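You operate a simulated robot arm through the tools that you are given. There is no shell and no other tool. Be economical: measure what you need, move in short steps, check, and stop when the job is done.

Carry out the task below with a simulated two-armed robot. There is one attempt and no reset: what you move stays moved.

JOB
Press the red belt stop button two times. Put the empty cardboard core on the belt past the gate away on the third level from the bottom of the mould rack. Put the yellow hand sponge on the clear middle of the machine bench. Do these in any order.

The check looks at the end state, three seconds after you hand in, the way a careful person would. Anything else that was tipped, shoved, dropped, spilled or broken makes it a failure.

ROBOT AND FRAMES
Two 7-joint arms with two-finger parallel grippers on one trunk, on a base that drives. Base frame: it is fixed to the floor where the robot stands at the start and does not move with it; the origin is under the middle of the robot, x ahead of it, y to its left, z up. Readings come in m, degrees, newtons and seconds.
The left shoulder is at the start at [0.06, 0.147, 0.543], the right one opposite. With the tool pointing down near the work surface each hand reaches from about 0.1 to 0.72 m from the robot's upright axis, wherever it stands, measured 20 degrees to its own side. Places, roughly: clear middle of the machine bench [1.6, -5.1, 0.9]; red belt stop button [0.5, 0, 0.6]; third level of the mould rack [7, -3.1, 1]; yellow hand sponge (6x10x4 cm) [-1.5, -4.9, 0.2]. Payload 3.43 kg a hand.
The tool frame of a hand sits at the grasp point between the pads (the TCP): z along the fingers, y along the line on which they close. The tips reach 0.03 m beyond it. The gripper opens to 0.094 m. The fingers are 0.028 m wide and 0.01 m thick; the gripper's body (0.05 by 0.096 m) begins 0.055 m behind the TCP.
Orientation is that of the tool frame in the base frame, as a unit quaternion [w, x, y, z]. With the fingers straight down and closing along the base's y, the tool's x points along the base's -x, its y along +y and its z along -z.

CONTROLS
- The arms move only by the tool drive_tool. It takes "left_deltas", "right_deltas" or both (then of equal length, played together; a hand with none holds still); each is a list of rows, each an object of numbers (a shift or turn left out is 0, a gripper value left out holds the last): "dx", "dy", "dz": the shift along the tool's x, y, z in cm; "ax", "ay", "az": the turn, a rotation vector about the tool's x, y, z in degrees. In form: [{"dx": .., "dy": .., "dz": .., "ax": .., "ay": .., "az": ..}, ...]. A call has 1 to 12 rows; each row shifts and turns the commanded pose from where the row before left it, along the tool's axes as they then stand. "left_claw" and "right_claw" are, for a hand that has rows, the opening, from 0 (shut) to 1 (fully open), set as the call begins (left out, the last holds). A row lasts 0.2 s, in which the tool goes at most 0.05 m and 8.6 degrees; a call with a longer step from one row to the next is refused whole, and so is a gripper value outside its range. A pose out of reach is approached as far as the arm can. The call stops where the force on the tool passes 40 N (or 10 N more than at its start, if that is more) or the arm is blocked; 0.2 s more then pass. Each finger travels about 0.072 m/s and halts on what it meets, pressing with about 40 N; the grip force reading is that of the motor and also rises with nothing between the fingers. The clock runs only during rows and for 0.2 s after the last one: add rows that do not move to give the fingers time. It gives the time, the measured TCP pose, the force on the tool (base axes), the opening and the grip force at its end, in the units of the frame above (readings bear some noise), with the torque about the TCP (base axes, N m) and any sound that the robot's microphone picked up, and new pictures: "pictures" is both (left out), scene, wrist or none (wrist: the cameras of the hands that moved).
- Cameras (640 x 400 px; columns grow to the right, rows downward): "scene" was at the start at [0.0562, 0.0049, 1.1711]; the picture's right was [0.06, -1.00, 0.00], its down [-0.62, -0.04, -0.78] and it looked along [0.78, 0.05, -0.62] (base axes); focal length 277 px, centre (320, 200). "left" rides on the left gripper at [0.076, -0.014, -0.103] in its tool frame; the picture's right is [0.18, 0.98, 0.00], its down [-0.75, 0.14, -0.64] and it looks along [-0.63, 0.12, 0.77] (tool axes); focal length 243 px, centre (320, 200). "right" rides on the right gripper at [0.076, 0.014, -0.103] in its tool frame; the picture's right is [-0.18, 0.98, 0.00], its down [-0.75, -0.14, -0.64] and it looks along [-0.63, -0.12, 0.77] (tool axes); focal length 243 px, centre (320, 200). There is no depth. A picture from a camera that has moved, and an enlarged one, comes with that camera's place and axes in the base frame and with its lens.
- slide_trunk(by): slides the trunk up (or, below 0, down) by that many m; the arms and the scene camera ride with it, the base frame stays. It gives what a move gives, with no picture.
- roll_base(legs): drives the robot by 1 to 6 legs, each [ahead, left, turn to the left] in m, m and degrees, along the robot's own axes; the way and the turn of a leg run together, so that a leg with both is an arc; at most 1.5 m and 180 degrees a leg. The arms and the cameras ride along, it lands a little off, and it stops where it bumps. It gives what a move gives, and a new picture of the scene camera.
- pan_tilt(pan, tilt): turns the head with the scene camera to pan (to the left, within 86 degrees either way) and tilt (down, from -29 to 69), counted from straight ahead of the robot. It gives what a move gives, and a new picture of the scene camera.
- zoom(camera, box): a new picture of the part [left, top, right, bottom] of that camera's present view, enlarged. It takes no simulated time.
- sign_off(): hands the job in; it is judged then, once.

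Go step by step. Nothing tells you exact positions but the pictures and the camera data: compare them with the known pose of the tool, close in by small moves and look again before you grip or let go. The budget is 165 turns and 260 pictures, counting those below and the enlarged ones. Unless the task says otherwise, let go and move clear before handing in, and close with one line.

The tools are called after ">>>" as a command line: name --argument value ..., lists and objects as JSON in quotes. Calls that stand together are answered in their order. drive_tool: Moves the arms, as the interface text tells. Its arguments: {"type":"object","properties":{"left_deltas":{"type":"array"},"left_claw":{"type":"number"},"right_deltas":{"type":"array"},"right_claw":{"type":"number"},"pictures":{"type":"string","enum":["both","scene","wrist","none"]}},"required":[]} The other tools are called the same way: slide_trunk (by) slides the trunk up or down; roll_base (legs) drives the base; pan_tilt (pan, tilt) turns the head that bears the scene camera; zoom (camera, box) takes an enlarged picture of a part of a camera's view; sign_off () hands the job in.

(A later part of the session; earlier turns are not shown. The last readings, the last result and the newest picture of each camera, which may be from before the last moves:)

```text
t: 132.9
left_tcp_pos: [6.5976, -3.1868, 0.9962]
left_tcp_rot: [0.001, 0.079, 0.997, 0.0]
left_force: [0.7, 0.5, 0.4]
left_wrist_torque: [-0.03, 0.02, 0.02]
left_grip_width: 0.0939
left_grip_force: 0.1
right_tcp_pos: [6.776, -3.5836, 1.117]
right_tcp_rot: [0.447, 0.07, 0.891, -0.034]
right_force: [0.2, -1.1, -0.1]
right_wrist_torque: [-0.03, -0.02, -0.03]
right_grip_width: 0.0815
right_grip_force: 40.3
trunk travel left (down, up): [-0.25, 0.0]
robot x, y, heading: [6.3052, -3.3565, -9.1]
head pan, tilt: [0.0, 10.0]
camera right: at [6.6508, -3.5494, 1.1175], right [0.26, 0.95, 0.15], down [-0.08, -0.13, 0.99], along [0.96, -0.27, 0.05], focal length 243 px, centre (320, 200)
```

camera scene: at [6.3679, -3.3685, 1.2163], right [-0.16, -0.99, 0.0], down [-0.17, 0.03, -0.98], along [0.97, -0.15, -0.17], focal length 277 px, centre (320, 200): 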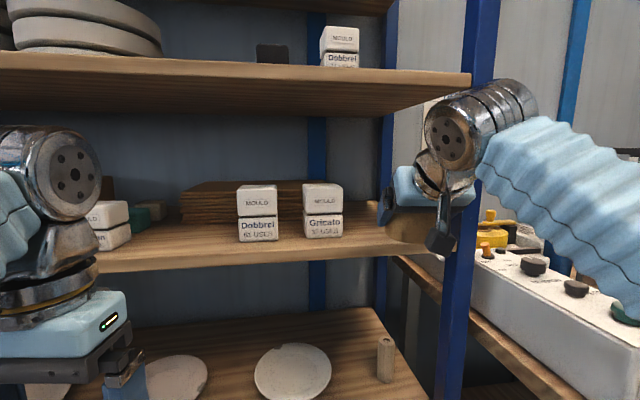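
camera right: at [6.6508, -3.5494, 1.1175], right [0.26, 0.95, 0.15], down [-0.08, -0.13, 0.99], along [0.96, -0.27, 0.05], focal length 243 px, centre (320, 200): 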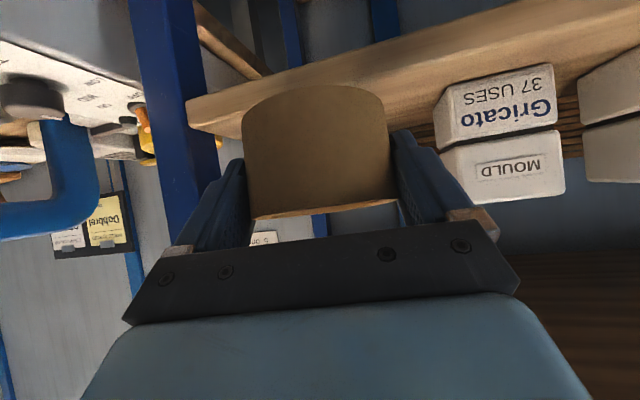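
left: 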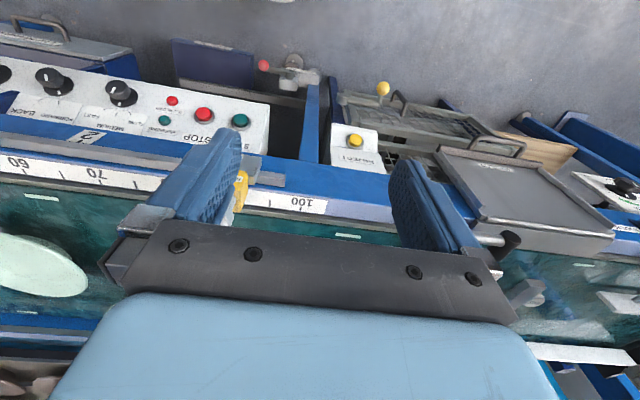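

Shelf 4's underside is actually ≈1.33, so the wrist (top ≈1.285) clears. Advancing another 6.5 cm.

>>> roll_base --legs '[[0.066, 0.006, 0]]'

>>> zoom --camera "scene" --box '[260, 50, 580, 290]'

>>> drive_tool --right_deltas '[{}]' --pictures "wrist"

```text
t: 133.9
left_tcp_pos: [6.6638, -3.1914, 0.9942]
left_tcp_rot: [0.002, 0.078, 0.997, -0.001]
left_force: [-0.1, 0.1, -0.4]
left_wrist_torque: [0.02, 0.02, 0.0]
left_grip_width: 0.0942
left_grip_force: 0.1
right_tcp_pos: [6.842, -3.5873, 1.1181]
right_tcp_rot: [0.447, 0.07, 0.891, -0.035]
right_force: [0.6, 0.6, -0.5]
right_wrist_torque: [-0.01, 0.02, 0.02]
right_grip_width: 0.0813
right_grip_force: 39.9
trunk travel left (down, up): [-0.25, 0.0]
robot x, y, heading: [6.3739, -3.3627, -9.0]
head pan, tilt: [0.0, 10.0]
camera scene: at [6.4343, -3.3729, 1.2163], right [-0.16, -0.99, 0.0], down [-0.17, 0.03, -0.98], along [0.97, -0.15, -0.17], focal length 277 px, centre (320, 200)
```

scene: 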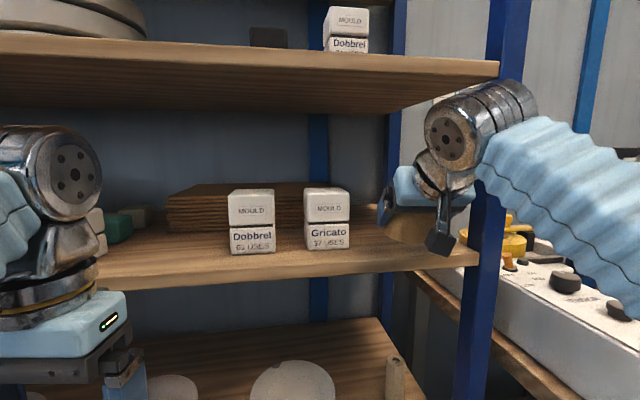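

```text
1.67 times, centred on (420, 170) of scene
camera zoom: at [6.4343, -3.3729, 1.2163], right [-0.16, -0.99, 0.0], down [-0.17, 0.03, -0.98], along [0.97, -0.15, -0.17], focal length 461 px, centre (153, 250)
```

zoom: 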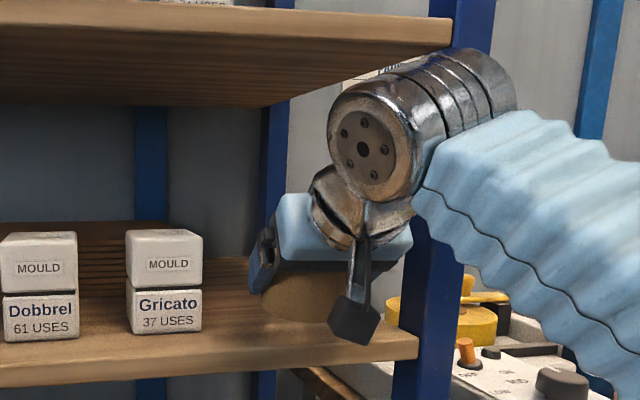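

```text
t: 134.3
left_tcp_pos: [6.6644, -3.1909, 0.9946]
left_tcp_rot: [0.002, 0.078, 0.997, -0.001]
left_force: [-0.2, 1.2, -0.2]
left_wrist_torque: [-0.06, 0.0, 0.04]
left_grip_width: 0.0938
left_grip_force: 0.0
right_tcp_pos: [6.8425, -3.5868, 1.1176]
right_tcp_rot: [0.447, 0.071, 0.891, -0.036]
right_force: [0.6, 0.8, -0.6]
right_wrist_torque: [0.01, 0.01, 0.03]
right_grip_width: 0.0816
right_grip_force: 39.7
trunk travel left (down, up): [-0.25, 0.0]
robot x, y, heading: [6.3755, -3.3658, -9.1]
head pan, tilt: [0.0, 10.0]
camera right: at [6.7171, -3.5539, 1.1174], right [0.26, 0.95, 0.15], down [-0.08, -0.13, 0.99], along [0.96, -0.27, 0.05], focal length 243 px, centre (320, 200)
```

right: 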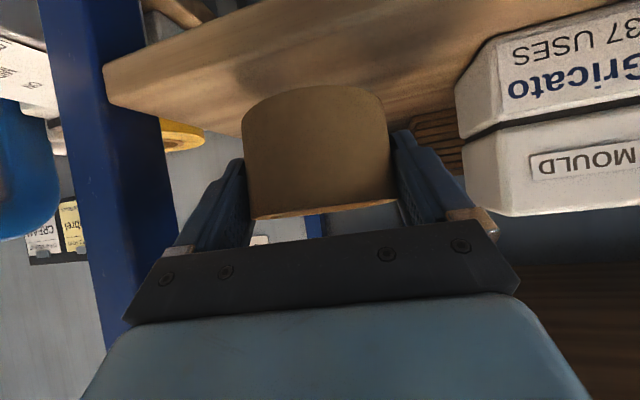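

Margins on both sides look good. Advancing 1.5 cm more, then lowering gently to contact.

>>> roll_base --legs '[[0.018, 0, 0]]'

>>> drive_tool --right_deltas '[{"dz": 0.3, "dx": 0.4}, {"dz": 0.3, "dx": 0.4}, {"dz": 0.24, "dx": 0.32}, {}]' --pictures "both"

```text
t: 135.1
left_tcp_pos: [6.6817, -3.1945, 0.995]
left_tcp_rot: [0.002, 0.078, 0.997, 0.0]
left_force: [0.6, 0.3, 0.0]
left_wrist_torque: [0.0, -0.03, 0.0]
left_grip_width: 0.0941
left_grip_force: 0.0
right_tcp_pos: [6.8599, -3.5908, 1.1172]
right_tcp_rot: [0.446, 0.07, 0.891, -0.035]
right_force: [-0.7, 0.3, -0.5]
right_wrist_torque: [0.01, -0.02, -0.01]
right_grip_width: 0.0817
right_grip_force: 39.6
trunk travel left (down, up): [-0.25, 0.0]
robot x, y, heading: [6.3903, -3.363, -9.1]
head pan, tilt: [0.0, 10.0]
camera scene: at [6.4525, -3.3758, 1.2163], right [-0.16, -0.99, 0.0], down [-0.17, 0.03, -0.98], along [0.97, -0.15, -0.17], focal length 277 px, centre (320, 200)
```

scene: 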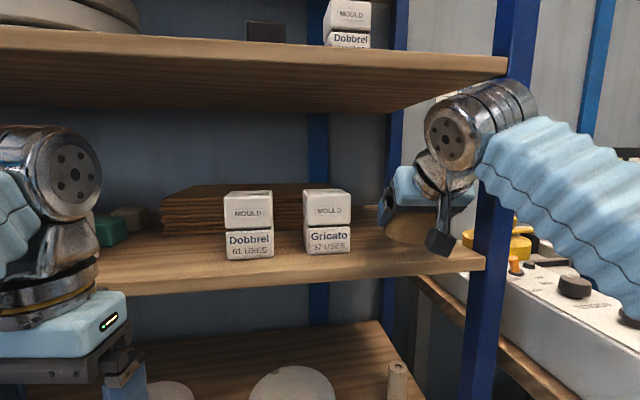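

```text
t: 136.1
left_tcp_pos: [6.6824, -3.1947, 0.9947]
left_tcp_rot: [0.002, 0.079, 0.997, 0.0]
left_force: [0.7, -0.2, 0.5]
left_wrist_torque: [0.03, -0.01, -0.03]
left_grip_width: 0.0942
left_grip_force: 0.1
right_tcp_pos: [6.8601, -3.5908, 1.1038]
right_tcp_rot: [0.447, 0.071, 0.891, -0.035]
right_force: [0.3, -0.6, -0.4]
right_wrist_torque: [-0.02, -0.01, 0.01]
right_grip_width: 0.0817
right_grip_force: 40.0
trunk travel left (down, up): [-0.25, 0.0]
robot x, y, heading: [6.3896, -3.3656, -9.0]
head pan, tilt: [0.0, 10.0]
camera scene: at [6.4527, -3.3758, 1.2163], right [-0.16, -0.99, 0.0], down [-0.17, 0.03, -0.98], along [0.97, -0.15, -0.17], focal length 277 px, centre (320, 200)
camera right: at [6.7356, -3.5575, 1.1029], right [0.26, 0.95, 0.15], down [-0.08, -0.13, 0.99], along [0.96, -0.27, 0.05], focal length 243 px, centre (320, 200)
```

scene: 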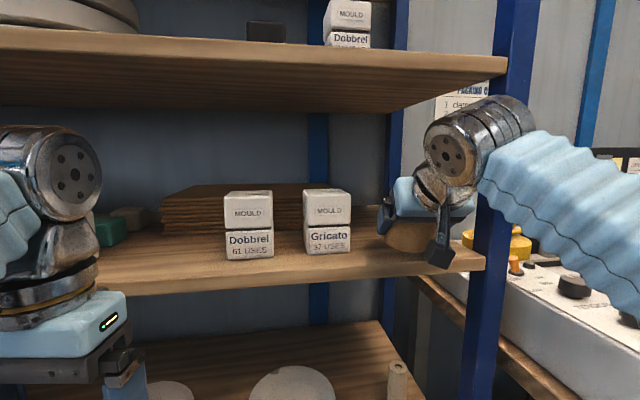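
right: 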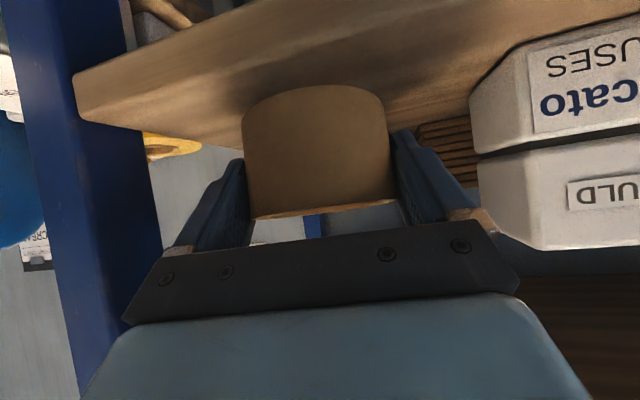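

No contact yet; continuing down in 2–3 mm steps.

>>> drive_tool --right_deltas '[{"dz": 0.15, "dx": 0.2}, {"dz": 0.15, "dx": 0.2}, {}]' --pictures "none"

>>> drive_tool --right_deltas '[{"dz": 0.12, "dx": 0.16}, {"dz": 0.12, "dx": 0.16}, {}]' --pictures "wrist"

```text
t: 136.9
left_tcp_pos: [6.6825, -3.1946, 0.9944]
left_tcp_rot: [0.003, 0.079, 0.997, 0.0]
left_force: [0.5, 0.4, 0.4]
left_wrist_torque: [0.0, 0.0, 0.01]
left_grip_width: 0.094
left_grip_force: 0.1
right_tcp_pos: [6.8609, -3.5909, 1.0975]
right_tcp_rot: [0.447, 0.071, 0.891, -0.035]
right_force: [0.0, 0.2, -1.0]
right_wrist_torque: [0.02, 0.01, 0.03]
right_grip_width: 0.0813
right_grip_force: 39.8
trunk travel left (down, up): [-0.25, 0.0]
robot x, y, heading: [6.3944, -3.3624, -8.9]
head pan, tilt: [0.0, 10.0]
```

```text
t: 137.7
left_tcp_pos: [6.6826, -3.1942, 0.9956]
left_tcp_rot: [0.002, 0.078, 0.997, 0.0]
left_force: [0.9, 0.3, 0.0]
left_wrist_torque: [0.02, 0.0, 0.01]
left_grip_width: 0.0939
left_grip_force: 0.1
right_tcp_pos: [6.8616, -3.5905, 1.0946]
right_tcp_rot: [0.447, 0.071, 0.891, -0.036]
right_force: [1.1, 0.1, -0.8]
right_wrist_torque: [-0.01, -0.02, 0.0]
right_grip_width: 0.0814
right_grip_force: 39.7
trunk travel left (down, up): [-0.25, 0.0]
robot x, y, heading: [6.3903, -3.3637, -8.9]
head pan, tilt: [0.0, 10.0]
camera right: at [6.7364, -3.5577, 1.0946], right [0.26, 0.95, 0.15], down [-0.08, -0.13, 0.99], along [0.96, -0.27, 0.05], focal length 243 px, centre (320, 200)
```

right: 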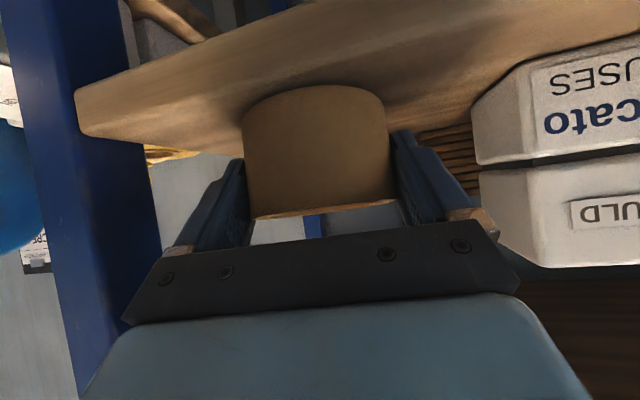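

Still no contact; continuing down.

>>> drive_tool --right_deltas '[{"dz": 0.12, "dx": 0.16}, {"dz": 0.12, "dx": 0.16}, {}]' --pictures "none"

>>> drive_tool --right_deltas '[{"dz": 0.12, "dx": 0.16}, {"dz": 0.12, "dx": 0.16}, {}]' --pictures "wrist"

```text
t: 138.5
left_tcp_pos: [6.683, -3.1949, 0.994]
left_tcp_rot: [0.003, 0.079, 0.997, -0.001]
left_force: [0.2, 0.2, 0.1]
left_wrist_torque: [0.02, -0.01, -0.03]
left_grip_width: 0.0938
left_grip_force: 0.0
right_tcp_pos: [6.8607, -3.5912, 1.092]
right_tcp_rot: [0.448, 0.071, 0.891, -0.035]
right_force: [6.0, -0.7, 17.3]
right_wrist_torque: [0.05, 0.25, 0.05]
right_grip_width: 0.0817
right_grip_force: 40.3
trunk travel left (down, up): [-0.25, 0.0]
robot x, y, heading: [6.3888, -3.3685, -9.0]
head pan, tilt: [0.0, 10.0]
```

```text
t: 139.0
left_tcp_pos: [6.6832, -3.1937, 0.9948]
left_tcp_rot: [0.001, 0.079, 0.997, 0.0]
left_force: [1.1, -0.3, 0.3]
left_wrist_torque: [0.0, 0.0, -0.01]
left_grip_width: 0.0941
left_grip_force: 0.0
right_tcp_pos: [6.86, -3.5917, 1.0916]
right_tcp_rot: [0.453, 0.072, 0.888, -0.034]
right_force: [1.9, 0.8, 12.0]
right_wrist_torque: [0.1, 0.21, -0.06]
right_grip_width: 0.0816
right_grip_force: 40.1
trunk travel left (down, up): [-0.25, 0.0]
robot x, y, heading: [6.3906, -3.366, -9.2]
head pan, tilt: [0.0, 10.0]
stopped in row 2 (right hand): the force on the tool passed its limit at 42 N (the readings are from after the stop); the commanded pose is now the measured one
camera right: at [6.7341, -3.5575, 1.0901], right [0.26, 0.95, 0.15], down [-0.1, -0.13, 0.99], along [0.96, -0.27, 0.06], focal length 243 px, centre (320, 200)
```

right: 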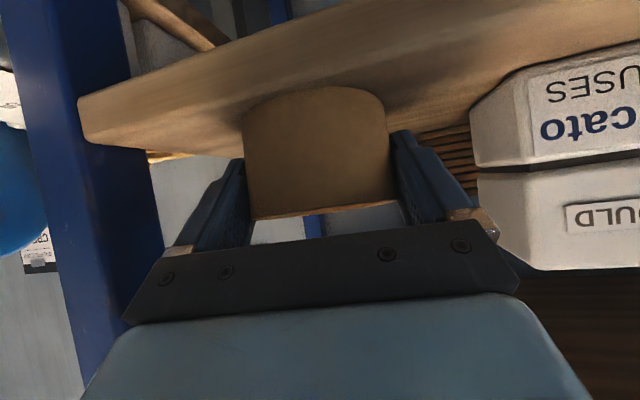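

Firm shelf contact, with the core ~4 cm inside the front edge. I'll rotate the hand back to level the core, then open.

>>> drive_tool --right_deltas '[{"dz": -0.12, "dx": -0.16}, {"ay": 4}, {"ay": 4}, {}]' --pictures "none"

>>> drive_tool --right_deltas '[{"dz": 0.1, "dx": 0.1}, {"dz": 0.1, "dx": 0.1}, {}]' --pictures "both"

```text
t: 140.0
left_tcp_pos: [6.6819, -3.195, 0.9943]
left_tcp_rot: [0.002, 0.079, 0.997, -0.001]
left_force: [-0.6, 0.4, 0.3]
left_wrist_torque: [0.0, -0.01, 0.01]
left_grip_width: 0.0939
left_grip_force: 0.0
right_tcp_pos: [6.8602, -3.592, 1.0921]
right_tcp_rot: [0.386, 0.073, 0.919, -0.028]
right_force: [-0.4, 0.4, 0.2]
right_wrist_torque: [0.03, -0.01, -0.01]
right_grip_width: 0.0816
right_grip_force: 40.0
trunk travel left (down, up): [-0.25, 0.0]
robot x, y, heading: [6.3903, -3.3634, -9.0]
head pan, tilt: [0.0, 10.0]
```

```text
t: 140.8
left_tcp_pos: [6.6822, -3.1943, 0.9941]
left_tcp_rot: [0.001, 0.078, 0.997, -0.001]
left_force: [-0.5, 0.4, -0.3]
left_wrist_torque: [0.01, -0.02, 0.0]
left_grip_width: 0.0941
left_grip_force: 0.1
right_tcp_pos: [6.8604, -3.592, 1.0893]
right_tcp_rot: [0.388, 0.074, 0.918, -0.029]
right_force: [0.2, 0.2, -1.0]
right_wrist_torque: [-0.02, 0.01, 0.03]
right_grip_width: 0.0813
right_grip_force: 39.6
trunk travel left (down, up): [-0.25, 0.0]
robot x, y, heading: [6.3905, -3.3653, -8.7]
head pan, tilt: [0.0, 10.0]
camera scene: at [6.4528, -3.3758, 1.2163], right [-0.16, -0.99, 0.0], down [-0.17, 0.03, -0.98], along [0.97, -0.15, -0.17], focal length 277 px, centre (320, 200)
camera right: at [6.7366, -3.5579, 1.1065], right [0.28, 0.95, 0.14], down [0.04, -0.15, 0.99], along [0.96, -0.27, -0.08], focal length 243 px, centre (320, 200)
```

scene: 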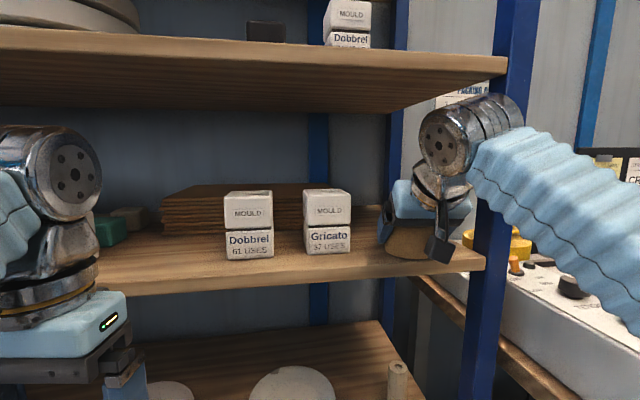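
right: 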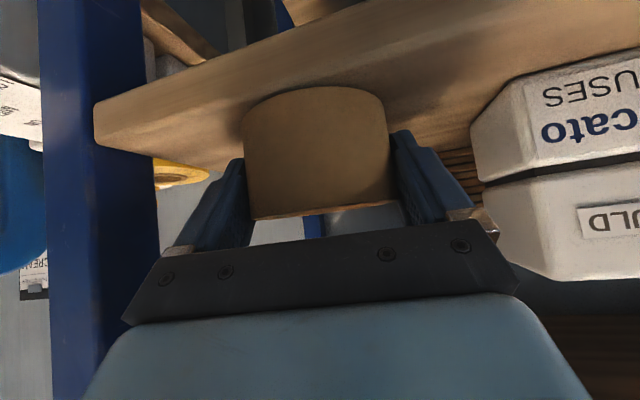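

No contact force now; lowering a few more millimetres until it rests.

>>> drive_tool --right_deltas '[{"dz": 0.12, "dx": 0.12}, {"dz": 0.1, "dx": 0.1}, {}]' --pictures "none"

>>> drive_tool --right_deltas '[{"dz": 0.12, "dx": 0.12}, {}]' --pictures "none"

```text
t: 141.6
left_tcp_pos: [6.6826, -3.1935, 0.9955]
left_tcp_rot: [0.002, 0.078, 0.997, 0.0]
left_force: [0.0, 0.1, 0.7]
left_wrist_torque: [-0.01, 0.04, 0.03]
left_grip_width: 0.094
left_grip_force: 0.0
right_tcp_pos: [6.8588, -3.5911, 1.0872]
right_tcp_rot: [0.39, 0.073, 0.918, -0.029]
right_force: [5.3, -1.5, 15.0]
right_wrist_torque: [-0.06, 0.21, 0.06]
right_grip_width: 0.0815
right_grip_force: 40.4
trunk travel left (down, up): [-0.25, 0.0]
robot x, y, heading: [6.3925, -3.3652, -9.1]
head pan, tilt: [0.0, 10.0]
```

```text
t: 142.2
left_tcp_pos: [6.6828, -3.1935, 0.995]
left_tcp_rot: [0.001, 0.078, 0.997, 0.0]
left_force: [-0.4, -0.4, -0.4]
left_wrist_torque: [0.0, -0.01, -0.01]
left_grip_width: 0.0942
left_grip_force: 0.0
right_tcp_pos: [6.8587, -3.5919, 1.0885]
right_tcp_rot: [0.393, 0.072, 0.916, -0.027]
right_force: [1.6, 2.0, 12.3]
right_wrist_torque: [0.05, 0.25, -0.02]
right_grip_width: 0.0813
right_grip_force: 40.0
trunk travel left (down, up): [-0.25, 0.0]
robot x, y, heading: [6.39, -3.3631, -8.8]
head pan, tilt: [0.0, 10.0]
stopped in row 2 (right hand): the force on the tool passed its limit at 41 N (the readings are from after the stop); the commanded pose is now the measured one
```

The core rests on the shelf. Opening the hand.

>>> drive_tool --right_claw 1 --right_deltas '[{}, {}, {}]' --pictures "wrist"

```text
t: 143.0
left_tcp_pos: [6.6825, -3.1934, 0.9947]
left_tcp_rot: [0.002, 0.079, 0.997, 0.0]
left_force: [0.6, 0.0, 0.2]
left_wrist_torque: [0.0, -0.03, 0.02]
left_grip_width: 0.0939
left_grip_force: 0.1
right_tcp_pos: [6.8598, -3.5925, 1.086]
right_tcp_rot: [0.391, 0.073, 0.917, -0.028]
right_force: [0.6, -1.1, -0.7]
right_wrist_torque: [-0.01, -0.02, 0.03]
right_grip_width: 0.0941
right_grip_force: 0.0
trunk travel left (down, up): [-0.25, 0.0]
robot x, y, heading: [6.3911, -3.3656, -8.9]
head pan, tilt: [0.0, 10.0]
camera right: at [6.7357, -3.5585, 1.1023], right [0.28, 0.95, 0.14], down [0.04, -0.15, 0.99], along [0.96, -0.27, -0.08], focal length 243 px, centre (320, 200)
```

right: 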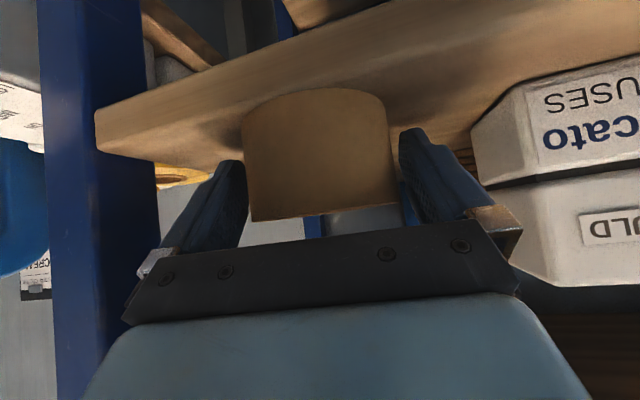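

>>> drive_tool --right_deltas '[{"dz": -1, "dy": -0.1}, {"dz": -1.5}, {"dz": -2}, {"dz": -2}, {}]' --pictures "wrist"

>>> roll_base --legs '[[-0.4, 0, 0]]'

>>> zoom --camera "scene" --box '[240, 90, 480, 240]'

```text
t: 144.2
left_tcp_pos: [6.6822, -3.1942, 0.9943]
left_tcp_rot: [0.001, 0.078, 0.997, 0.0]
left_force: [-0.9, -0.2, 0.5]
left_wrist_torque: [0.02, 0.02, -0.01]
left_grip_width: 0.094
left_grip_force: 0.0
right_tcp_pos: [6.813, -3.5864, 1.133]
right_tcp_rot: [0.391, 0.075, 0.917, -0.029]
right_force: [-0.5, 0.0, -0.1]
right_wrist_torque: [0.01, 0.0, 0.0]
right_grip_width: 0.094
right_grip_force: 0.1
trunk travel left (down, up): [-0.25, 0.0]
robot x, y, heading: [6.3916, -3.3651, -9.0]
head pan, tilt: [0.0, 10.0]
camera right: at [6.6888, -3.5524, 1.1484], right [0.28, 0.95, 0.14], down [0.03, -0.15, 0.99], along [0.96, -0.27, -0.08], focal length 243 px, centre (320, 200)
```

right: 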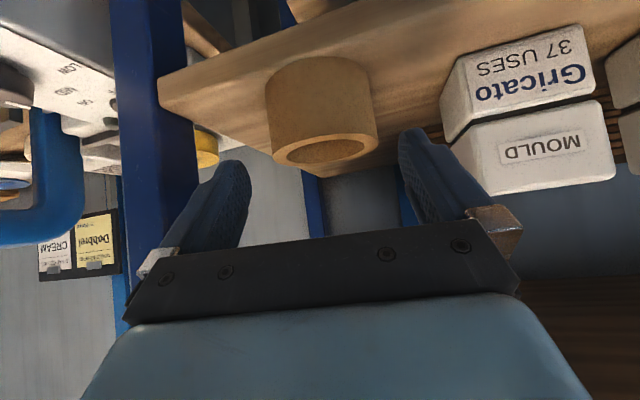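

```text
t: 146.7
left_tcp_pos: [6.2905, -3.132, 0.9951]
left_tcp_rot: [0.002, 0.078, 0.997, 0.0]
left_force: [0.6, -0.5, 0.5]
left_wrist_torque: [-0.02, 0.0, 0.0]
left_grip_width: 0.0939
left_grip_force: 0.1
right_tcp_pos: [6.4219, -3.5252, 1.1321]
right_tcp_rot: [0.391, 0.073, 0.917, -0.029]
right_force: [0.2, -0.2, -0.4]
right_wrist_torque: [0.02, 0.01, 0.02]
right_grip_width: 0.094
right_grip_force: 0.1
trunk travel left (down, up): [-0.25, 0.0]
robot x, y, heading: [5.9996, -3.3026, -9.0]
head pan, tilt: [0.0, 10.0]
camera scene: at [6.0614, -3.314, 1.2163], right [-0.16, -0.99, 0.0], down [-0.17, 0.03, -0.98], along [0.97, -0.15, -0.17], focal length 277 px, centre (320, 200)
```

scene: 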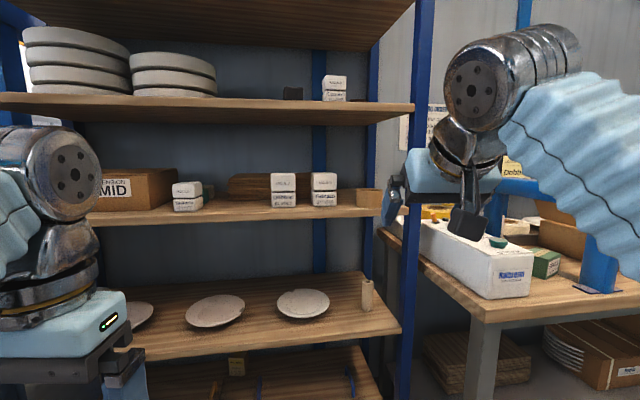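

```text
2.67 times, centred on (360, 165) of scene
camera zoom: at [6.0614, -3.314, 1.2163], right [-0.16, -0.99, 0.0], down [-0.17, 0.03, -0.98], along [0.97, -0.15, -0.17], focal length 738 px, centre (213, 293)
```

zoom: 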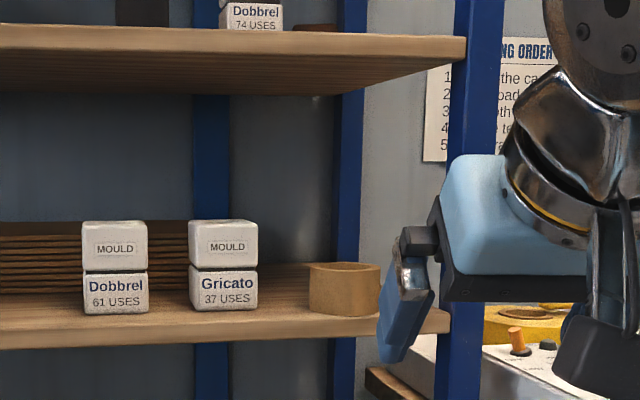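

The core stands upright on the third level. Now backing off, turning around and heading toward the sponge at about [-1.5,-4.9,0.2].

>>> roll_base --legs '[[-0.5, 0, 0], [0, 0, -171], [1.4, 0, 0], [1.4, 0, 0]]'

```text
t: 169.6
left_tcp_pos: [2.4862, -3.2415, 0.9951]
left_tcp_rot: [0.0, 0.999, -0.044, -0.002]
left_force: [0.1, 0.6, 0.8]
left_wrist_torque: [0.01, 0.02, -0.02]
left_grip_width: 0.0941
left_grip_force: 0.0
right_tcp_pos: [2.3282, -2.8588, 1.1318]
right_tcp_rot: [-0.014, 0.919, -0.041, -0.392]
right_force: [0.7, 0.2, 0.2]
right_wrist_torque: [-0.02, 0.01, 0.02]
right_grip_width: 0.0939
right_grip_force: 0.0
trunk travel left (down, up): [-0.25, 0.0]
robot x, y, heading: [2.7679, -3.0526, 175.1]
head pan, tilt: [0.0, 10.0]
camera scene: at [2.7027, -3.0458, 1.2163], right [0.09, 1.0, 0.0], down [0.17, -0.02, -0.98], along [-0.98, 0.09, -0.17], focal length 277 px, centre (320, 200)
```

scene: 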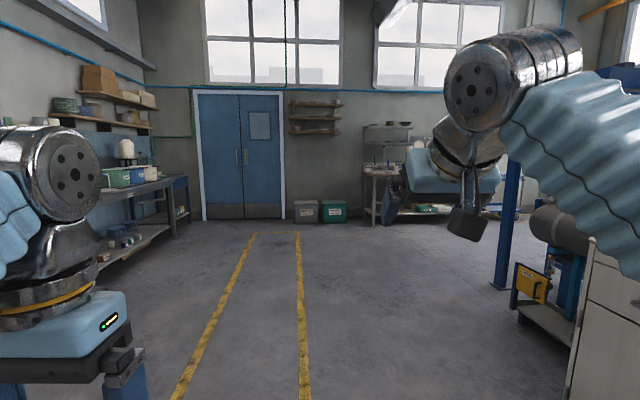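

Driving on to x≈1.6, then I'll look left at the machine bench.

>>> roll_base --legs '[[0, 0, 5], [1.2, 0.15, 0]]'

>>> pan_tilt --pan 80 --tilt 20

```text
t: 176.3
left_tcp_pos: [1.2841, -3.4068, 0.9949]
left_tcp_rot: [0.0, 1.0, -0.004, -0.002]
left_force: [-0.3, 0.4, 0.4]
left_wrist_torque: [0.01, -0.01, 0.0]
left_grip_width: 0.094
left_grip_force: 0.0
right_tcp_pos: [1.097, -3.0389, 1.1328]
right_tcp_rot: [0.001, 0.92, -0.005, -0.392]
right_force: [-0.2, -0.5, 0.0]
right_wrist_torque: [0.02, 0.02, -0.01]
right_grip_width: 0.0937
right_grip_force: 0.1
trunk travel left (down, up): [-0.25, 0.0]
robot x, y, heading: [1.5517, -3.1971, 179.5]
head pan, tilt: [0.0, 10.0]
camera scene: at [1.4841, -3.1948, 1.2163], right [0.01, 1.0, 0.0], down [0.17, 0.0, -0.98], along [-0.98, 0.01, -0.17], focal length 277 px, centre (320, 200)
```

scene: 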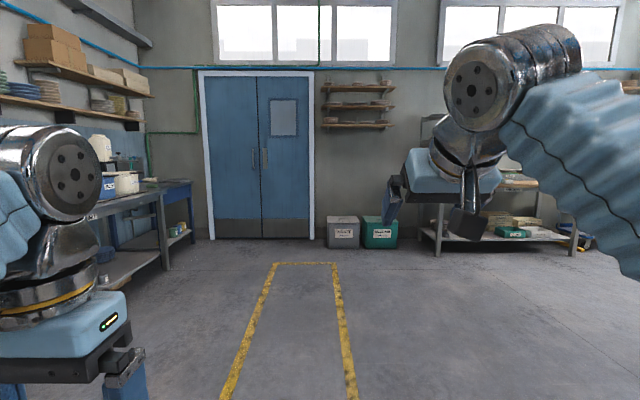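

```text
t: 177.8
left_tcp_pos: [1.2822, -3.4065, 0.9944]
left_tcp_rot: [0.0, 1.0, -0.005, -0.001]
left_force: [0.3, 0.4, -0.3]
left_wrist_torque: [0.01, 0.0, 0.0]
left_grip_width: 0.094
left_grip_force: 0.0
right_tcp_pos: [1.0957, -3.0392, 1.1322]
right_tcp_rot: [0.001, 0.92, -0.005, -0.392]
right_force: [0.8, -0.7, 0.7]
right_wrist_torque: [0.04, 0.01, 0.0]
right_grip_width: 0.094
right_grip_force: 0.1
trunk travel left (down, up): [-0.25, 0.0]
robot x, y, heading: [1.5499, -3.1944, 179.5]
head pan, tilt: [80.0, 20.0]
camera scene: at [1.5601, -3.2871, 1.2], right [-0.98, 0.18, 0.0], down [0.06, 0.34, -0.94], along [-0.17, -0.92, -0.34], focal length 277 px, centre (320, 200)
```

scene: 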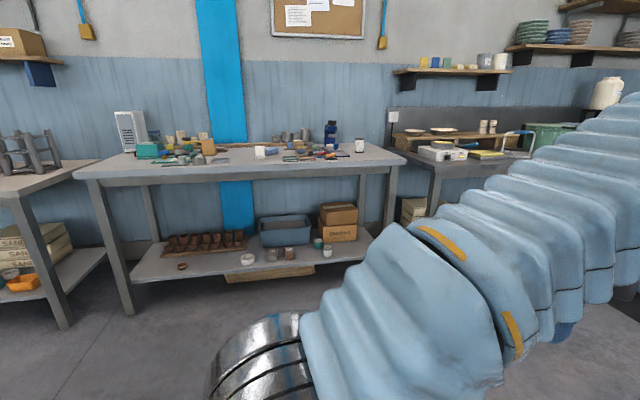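

The machine bench is the one with tools, straight to my left. Now on to the sponge: drive to x≈-1.4 and turn to face −y.

>>> roll_base --legs '[[1.45, 0, 0], [1.45, 0, 0], [0, 0, 90]]'

>>> pan_tilt --pan 0 --tilt 25

```text
t: 195.6
left_tcp_pos: [-1.1386, -3.3879, 0.9951]
left_tcp_rot: [0.002, 0.721, 0.693, -0.002]
left_force: [-0.1, -0.9, 0.0]
left_wrist_torque: [0.0, 0.01, -0.01]
left_grip_width: 0.094
left_grip_force: 0.1
right_tcp_pos: [-1.5125, -3.5626, 1.1324]
right_tcp_rot: [0.274, 0.664, 0.636, -0.281]
right_force: [-0.2, -0.4, -0.9]
right_wrist_torque: [0.01, -0.01, -0.01]
right_grip_width: 0.0942
right_grip_force: 0.1
trunk travel left (down, up): [-0.25, 0.0]
robot x, y, heading: [-1.3399, -3.1178, -92.4]
head pan, tilt: [80.0, 20.0]
camera scene: at [-1.2505, -3.1092, 1.2], right [-0.21, -0.98, 0.0], down [-0.33, 0.07, -0.94], along [0.92, -0.2, -0.34], focal length 277 px, centre (320, 200)
```

scene: 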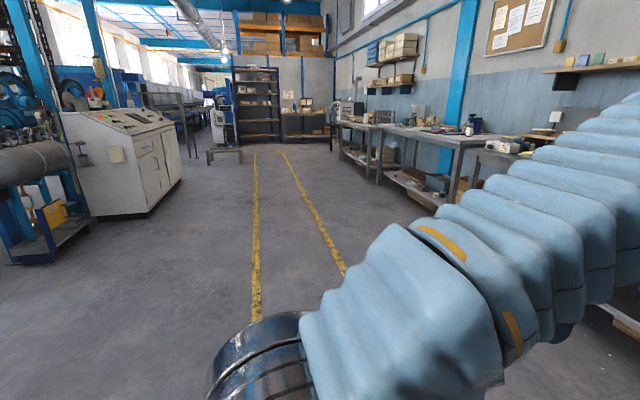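

```text
t: 197.2
left_tcp_pos: [-1.1391, -3.3884, 0.9953]
left_tcp_rot: [0.001, 0.722, 0.692, -0.001]
left_force: [-0.1, -0.3, -0.1]
left_wrist_torque: [0.02, -0.01, -0.04]
left_grip_width: 0.0938
left_grip_force: 0.1
right_tcp_pos: [-1.5119, -3.5638, 1.1325]
right_tcp_rot: [0.274, 0.664, 0.636, -0.282]
right_force: [-0.4, -0.8, -0.2]
right_wrist_torque: [0.0, -0.01, -0.01]
right_grip_width: 0.094
right_grip_force: 0.1
trunk travel left (down, up): [-0.25, 0.0]
robot x, y, heading: [-1.3427, -3.1197, -92.3]
head pan, tilt: [0.0, 25.0]
camera scene: at [-1.345, -3.1815, 1.1919], right [-1.0, 0.04, 0.0], down [0.02, 0.42, -0.91], along [-0.04, -0.91, -0.42], focal length 277 px, centre (320, 200)
```

scene: 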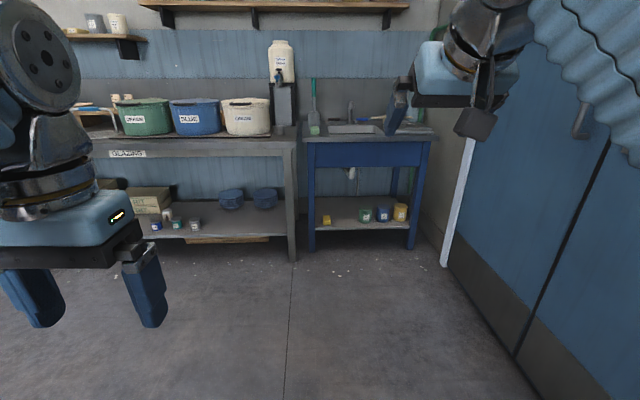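

>>> zoom --camera "scene" --box '[280, 100, 440, 260]'

```text
2.50 times, centred on (360, 180) of scene
camera zoom: at [-1.345, -3.1815, 1.1919], right [-1.0, 0.04, 0.0], down [0.02, 0.42, -0.91], along [-0.04, -0.91, -0.42], focal length 692 px, centre (220, 250)
```

zoom: 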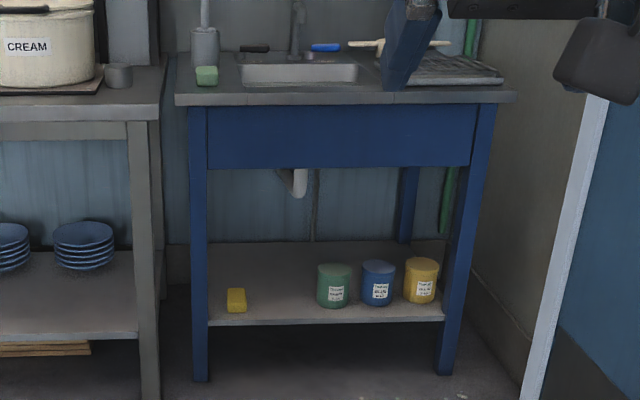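

The yellow sponge sits on the lower shelf of the sink unit, near [-1.47,-4.97], just right of its left leg. I'll lower the trunk, straighten up and approach partway.

>>> slide_trunk --by -0.25

>>> roll_base --legs '[[0, 0, 2.3], [0.75, 0.02, 0]]'

```text
t: 199.7
left_tcp_pos: [-1.1384, -3.3892, 0.7447]
left_tcp_rot: [0.0, 0.721, 0.692, -0.001]
left_force: [0.0, 0.6, -0.5]
left_wrist_torque: [-0.02, 0.01, 0.0]
left_grip_width: 0.0942
left_grip_force: 0.1
right_tcp_pos: [-1.5124, -3.5653, 0.8829]
right_tcp_rot: [0.273, 0.665, 0.636, -0.281]
right_force: [0.0, 0.4, -0.1]
right_wrist_torque: [-0.02, 0.02, -0.02]
right_grip_width: 0.094
right_grip_force: 0.1
trunk travel left (down, up): [0.0, 0.25]
robot x, y, heading: [-1.3441, -3.1208, -92.5]
head pan, tilt: [0.0, 25.0]
```

```text
t: 204.2
left_tcp_pos: [-1.0999, -4.1217, 0.7455]
left_tcp_rot: [0.001, 0.702, 0.712, -0.001]
left_force: [0.6, -0.9, -0.1]
left_wrist_torque: [-0.03, 0.04, 0.02]
left_grip_width: 0.094
left_grip_force: 0.0
right_tcp_pos: [-1.463, -4.3174, 0.8813]
right_tcp_rot: [0.281, 0.647, 0.654, -0.274]
right_force: [0.1, -0.3, -0.1]
right_wrist_torque: [0.01, 0.0, 0.0]
right_grip_width: 0.0939
right_grip_force: 0.0
trunk travel left (down, up): [0.0, 0.25]
robot x, y, heading: [-1.3163, -3.8655, -89.0]
head pan, tilt: [0.0, 25.0]
camera scene: at [-1.3168, -3.9259, 0.9419], right [-1.0, -0.01, 0.0], down [-0.01, 0.42, -0.91], along [0.01, -0.91, -0.42], focal length 277 px, centre (320, 200)
```

scene: 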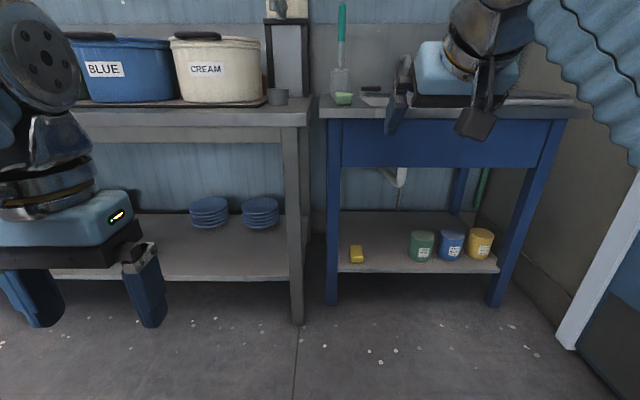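

>>> zoom --camera "scene" --box '[310, 210, 410, 290]'

```text
5.00 times, centred on (360, 250) of scene
camera zoom: at [-1.3168, -3.9259, 0.9419], right [-1.0, -0.01, 0.0], down [-0.01, 0.42, -0.91], along [0.01, -0.91, -0.42], focal length 1384 px, centre (120, -50)
```

zoom: 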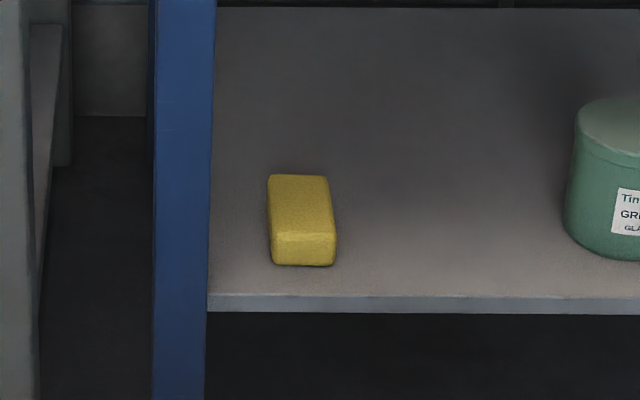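

Next I'll lower the right hand (still 45° tilt) to about z=0.45 in front of the unit, then view with the wrist camera.

>>> drive_tool --right_deltas '[{"dz": 3.3, "dx": 3.3}, {"dz": 3.3, "dx": 3.3}, {"dz": 3.3, "dx": 3.3}, {"dz": 3.3, "dx": 3.3}, {"dz": 3.3, "dx": 3.3}, {"dz": 3.3, "dx": 3.3}, {"dz": 3.3, "dx": 3.3}, {"dz": 3.3, "dx": 3.3}, {"dz": 3.3, "dx": 3.3}, {}]' --pictures "wrist"

```text
t: 206.4
left_tcp_pos: [-1.1001, -4.1207, 0.7448]
left_tcp_rot: [0.001, 0.702, 0.712, -0.002]
left_force: [-0.3, 0.5, -1.1]
left_wrist_torque: [-0.01, -0.02, -0.04]
left_grip_width: 0.0938
left_grip_force: 0.1
right_tcp_pos: [-1.4626, -4.3243, 0.4623]
right_tcp_rot: [0.282, 0.647, 0.654, -0.272]
right_force: [0.7, 0.2, -0.2]
right_wrist_torque: [0.0, 0.02, 0.0]
right_grip_width: 0.0941
right_grip_force: 0.0
trunk travel left (down, up): [0.0, 0.25]
robot x, y, heading: [-1.3196, -3.8624, -89.3]
head pan, tilt: [0.0, 25.0]
camera right: at [-1.4514, -4.1984, 0.4791], right [0.98, -0.11, 0.14], down [-0.15, -0.06, 0.99], along [-0.1, -0.99, -0.08], focal length 243 px, centre (320, 200)
```

right: 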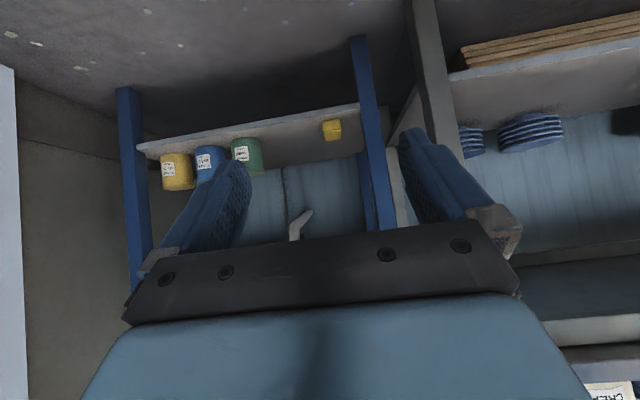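

>>> zoom --camera "right" --box '[280, 90, 380, 160]'

```text
5.71 times, centred on (330, 125) of right
camera zoom: at [-1.4514, -4.1984, 0.4791], right [0.98, -0.11, 0.14], down [-0.15, -0.06, 0.99], along [-0.1, -0.99, -0.08], focal length 1386 px, centre (263, 629)
```

zoom: 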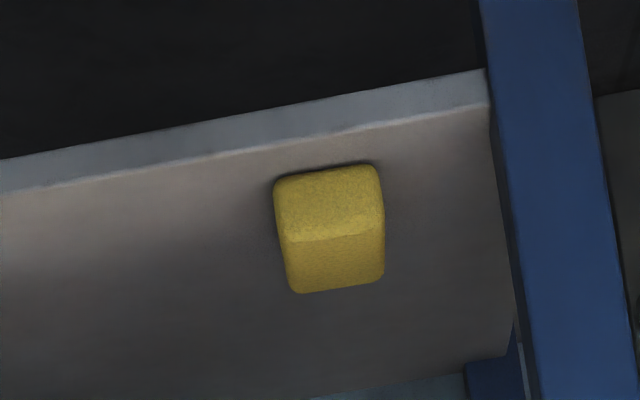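

Sponge: front edge y≈-4.877, x≈-1.463, shelf z≈0.20. Driving ahead 0.40 m then approaching with the arm along the tool axis.

>>> roll_base --legs '[[0.4, -0.005, 0]]'

>>> drive_tool --right_deltas '[{"dz": 2.4, "dx": 2.4}, {"dz": 3, "dx": 1.0}, {}]' --pictures "wrist"

```text
t: 208.9
left_tcp_pos: [-1.1005, -4.5343, 0.7455]
left_tcp_rot: [0.001, 0.703, 0.711, -0.002]
left_force: [-0.3, 0.0, 0.1]
left_wrist_torque: [0.0, -0.04, 0.02]
left_grip_width: 0.0938
left_grip_force: 0.0
right_tcp_pos: [-1.4648, -4.7369, 0.4642]
right_tcp_rot: [0.28, 0.648, 0.653, -0.275]
right_force: [-0.1, 0.7, 0.6]
right_wrist_torque: [0.01, 0.0, 0.0]
right_grip_width: 0.094
right_grip_force: 0.0
trunk travel left (down, up): [0.0, 0.25]
robot x, y, heading: [-1.3197, -4.278, -89.1]
head pan, tilt: [0.0, 25.0]
camera scene: at [-1.3169, -4.3377, 0.9419], right [-1.0, -0.01, 0.0], down [0.0, 0.42, -0.91], along [0.01, -0.91, -0.42], focal length 277 px, centre (320, 200)
```

scene: 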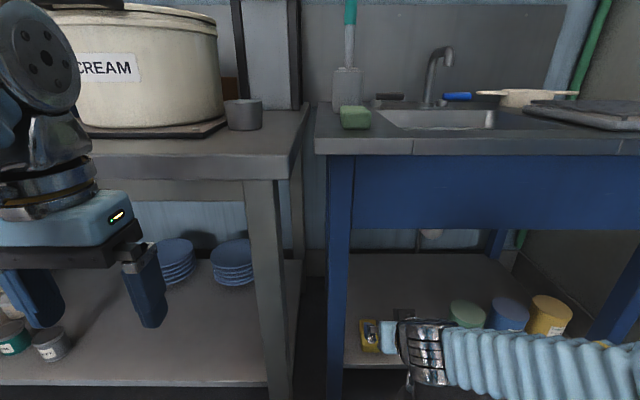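

```text
t: 209.7
left_tcp_pos: [-1.1021, -4.5337, 0.7447]
left_tcp_rot: [0.001, 0.703, 0.711, -0.001]
left_force: [-0.3, -0.5, 0.2]
left_wrist_torque: [0.02, 0.0, -0.01]
left_grip_width: 0.094
left_grip_force: 0.1
right_tcp_pos: [-1.4636, -4.7514, 0.4027]
right_tcp_rot: [0.281, 0.648, 0.653, -0.274]
right_force: [0.3, -0.4, 0.1]
right_wrist_torque: [0.01, 0.02, 0.01]
right_grip_width: 0.094
right_grip_force: 0.0
trunk travel left (down, up): [0.0, 0.25]
robot x, y, heading: [-1.3145, -4.276, -89.5]
head pan, tilt: [0.0, 25.0]
camera right: at [-1.4518, -4.6249, 0.4184], right [0.98, -0.12, 0.14], down [-0.15, -0.06, 0.99], along [-0.11, -0.99, -0.08], focal length 243 px, centre (320, 200)
```

right: 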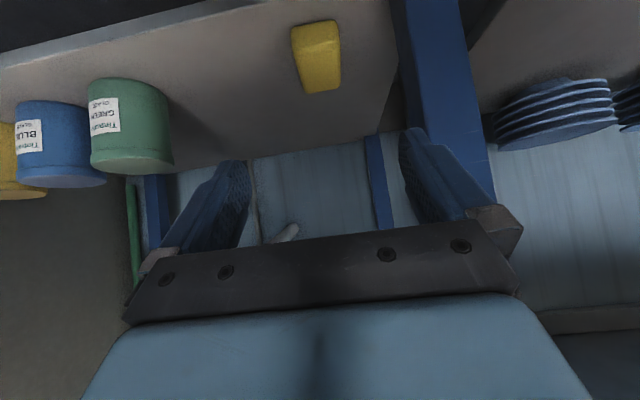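

The sponge lies right along the tool axis, ~23 cm ahead. Advancing 17 cm and checking.

>>> drive_tool --right_deltas '[{"dz": 3.5}, {"dz": 3.5}, {"dz": 3.5}, {"dz": 3.5}, {"dz": 3}, {}]' --pictures "both"

```text
t: 211.1
left_tcp_pos: [-1.0997, -4.5331, 0.7455]
left_tcp_rot: [0.001, 0.703, 0.711, -0.001]
left_force: [0.5, -0.2, 0.1]
left_wrist_torque: [0.0, -0.01, -0.02]
left_grip_width: 0.094
left_grip_force: 0.0
right_tcp_pos: [-1.4621, -4.8771, 0.2852]
right_tcp_rot: [0.282, 0.648, 0.653, -0.273]
right_force: [0.9, 0.1, -0.3]
right_wrist_torque: [-0.03, -0.01, -0.02]
right_grip_width: 0.0944
right_grip_force: 0.0
trunk travel left (down, up): [0.0, 0.25]
robot x, y, heading: [-1.3163, -4.277, -89.6]
head pan, tilt: [0.0, 25.0]
camera scene: at [-1.3169, -4.3377, 0.9419], right [-1.0, -0.01, 0.0], down [0.0, 0.42, -0.91], along [0.01, -0.91, -0.42], focal length 277 px, centre (320, 200)
camera right: at [-1.4501, -4.7501, 0.3021], right [0.98, -0.12, 0.14], down [-0.15, -0.06, 0.99], along [-0.11, -0.99, -0.08], focal length 243 px, centre (320, 200)
```

scene: 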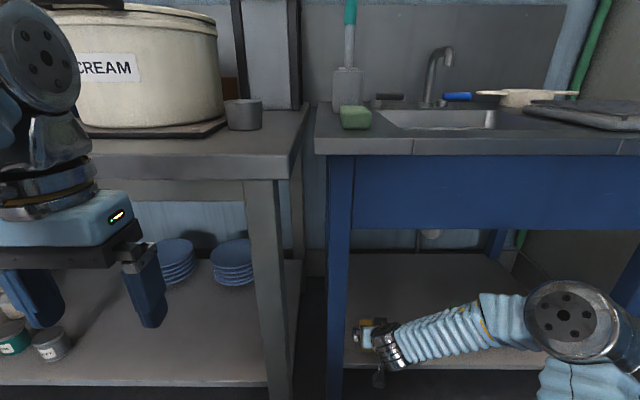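
right: 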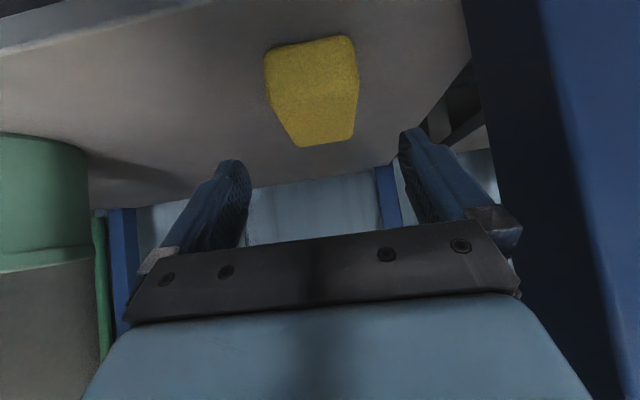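

From this view the sponge bottom is z≈0.18, front y≈-4.91, center y≈-4.96, x≈-1.461. Advancing the remaining ~9.5 cm slowly.

>>> drive_tool --right_deltas '[{"dz": 2.5}, {"dz": 2.5}, {"dz": 2}, {"dz": 1.2}, {"dz": 0.8}, {}]' --pictures "wrist"

```text
t: 212.3
left_tcp_pos: [-1.1009, -4.5328, 0.7443]
left_tcp_rot: [0.002, 0.704, 0.711, -0.003]
left_force: [-0.1, -0.3, 0.1]
left_wrist_torque: [-0.01, 0.01, 0.0]
left_grip_width: 0.094
left_grip_force: 0.1
right_tcp_pos: [-1.4598, -4.9403, 0.2305]
right_tcp_rot: [0.284, 0.646, 0.652, -0.277]
right_force: [-0.6, 19.7, 25.1]
right_wrist_torque: [0.31, 1.21, -0.96]
right_grip_width: 0.0939
right_grip_force: 0.1
trunk travel left (down, up): [0.0, 0.25]
robot x, y, heading: [-1.3199, -4.2715, -89.1]
head pan, tilt: [0.0, 25.0]
stopped in row 6 (right hand): the force on the tool passed its limit at 89 N (the readings are from after the stop); the commanded pose is now the measured one
camera right: at [-1.4474, -4.8138, 0.2451], right [0.98, -0.11, 0.14], down [-0.14, -0.05, 0.99], along [-0.1, -0.99, -0.07], focal length 243 px, centre (320, 200)
```

right: 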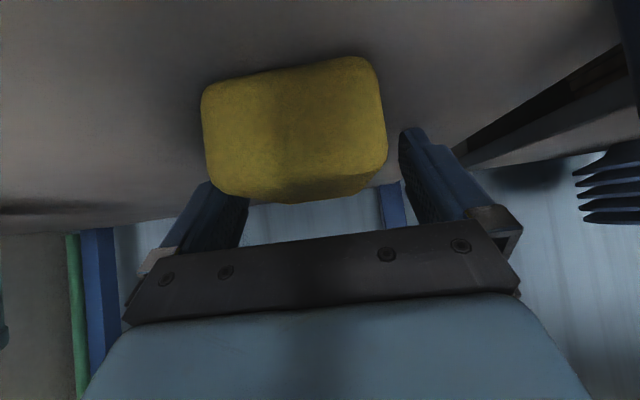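

One fingertip corner touched the shelf (so shelf z≈0.20); the sponge is between the fingers. I'll lift 4 mm, move 1 cm further in, and close.

>>> drive_tool --right_deltas '[{"dz": -0.25, "dx": -0.3}, {"dz": 0.35, "dx": -0.35}, {"dz": 0.35, "dx": -0.35}, {}]' --pictures "wrist"

```text
t: 213.3
left_tcp_pos: [-1.1005, -4.5339, 0.7453]
left_tcp_rot: [0.001, 0.704, 0.71, -0.001]
left_force: [-0.4, 0.4, -0.1]
left_wrist_torque: [0.01, 0.02, 0.01]
left_grip_width: 0.094
left_grip_force: 0.0
right_tcp_pos: [-1.4608, -4.9514, 0.2316]
right_tcp_rot: [0.283, 0.646, 0.654, -0.275]
right_force: [0.0, 0.0, 0.2]
right_wrist_torque: [0.0, 0.0, -0.03]
right_grip_width: 0.0941
right_grip_force: 0.0
trunk travel left (down, up): [0.0, 0.25]
robot x, y, heading: [-1.3195, -4.272, -89.4]
head pan, tilt: [0.0, 25.0]
camera right: at [-1.4487, -4.8248, 0.2463], right [0.98, -0.12, 0.14], down [-0.15, -0.06, 0.99], along [-0.11, -0.99, -0.07], focal length 243 px, centre (320, 200)
```

right: 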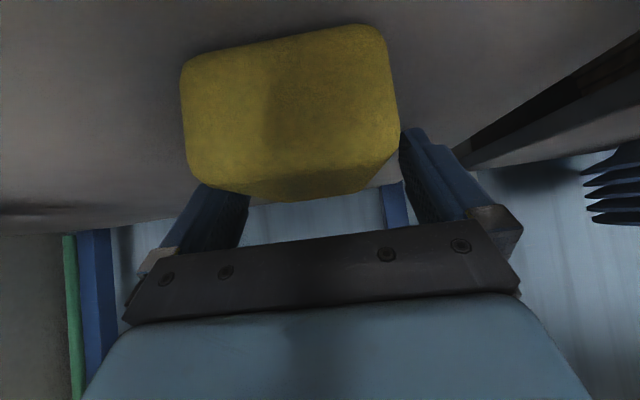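

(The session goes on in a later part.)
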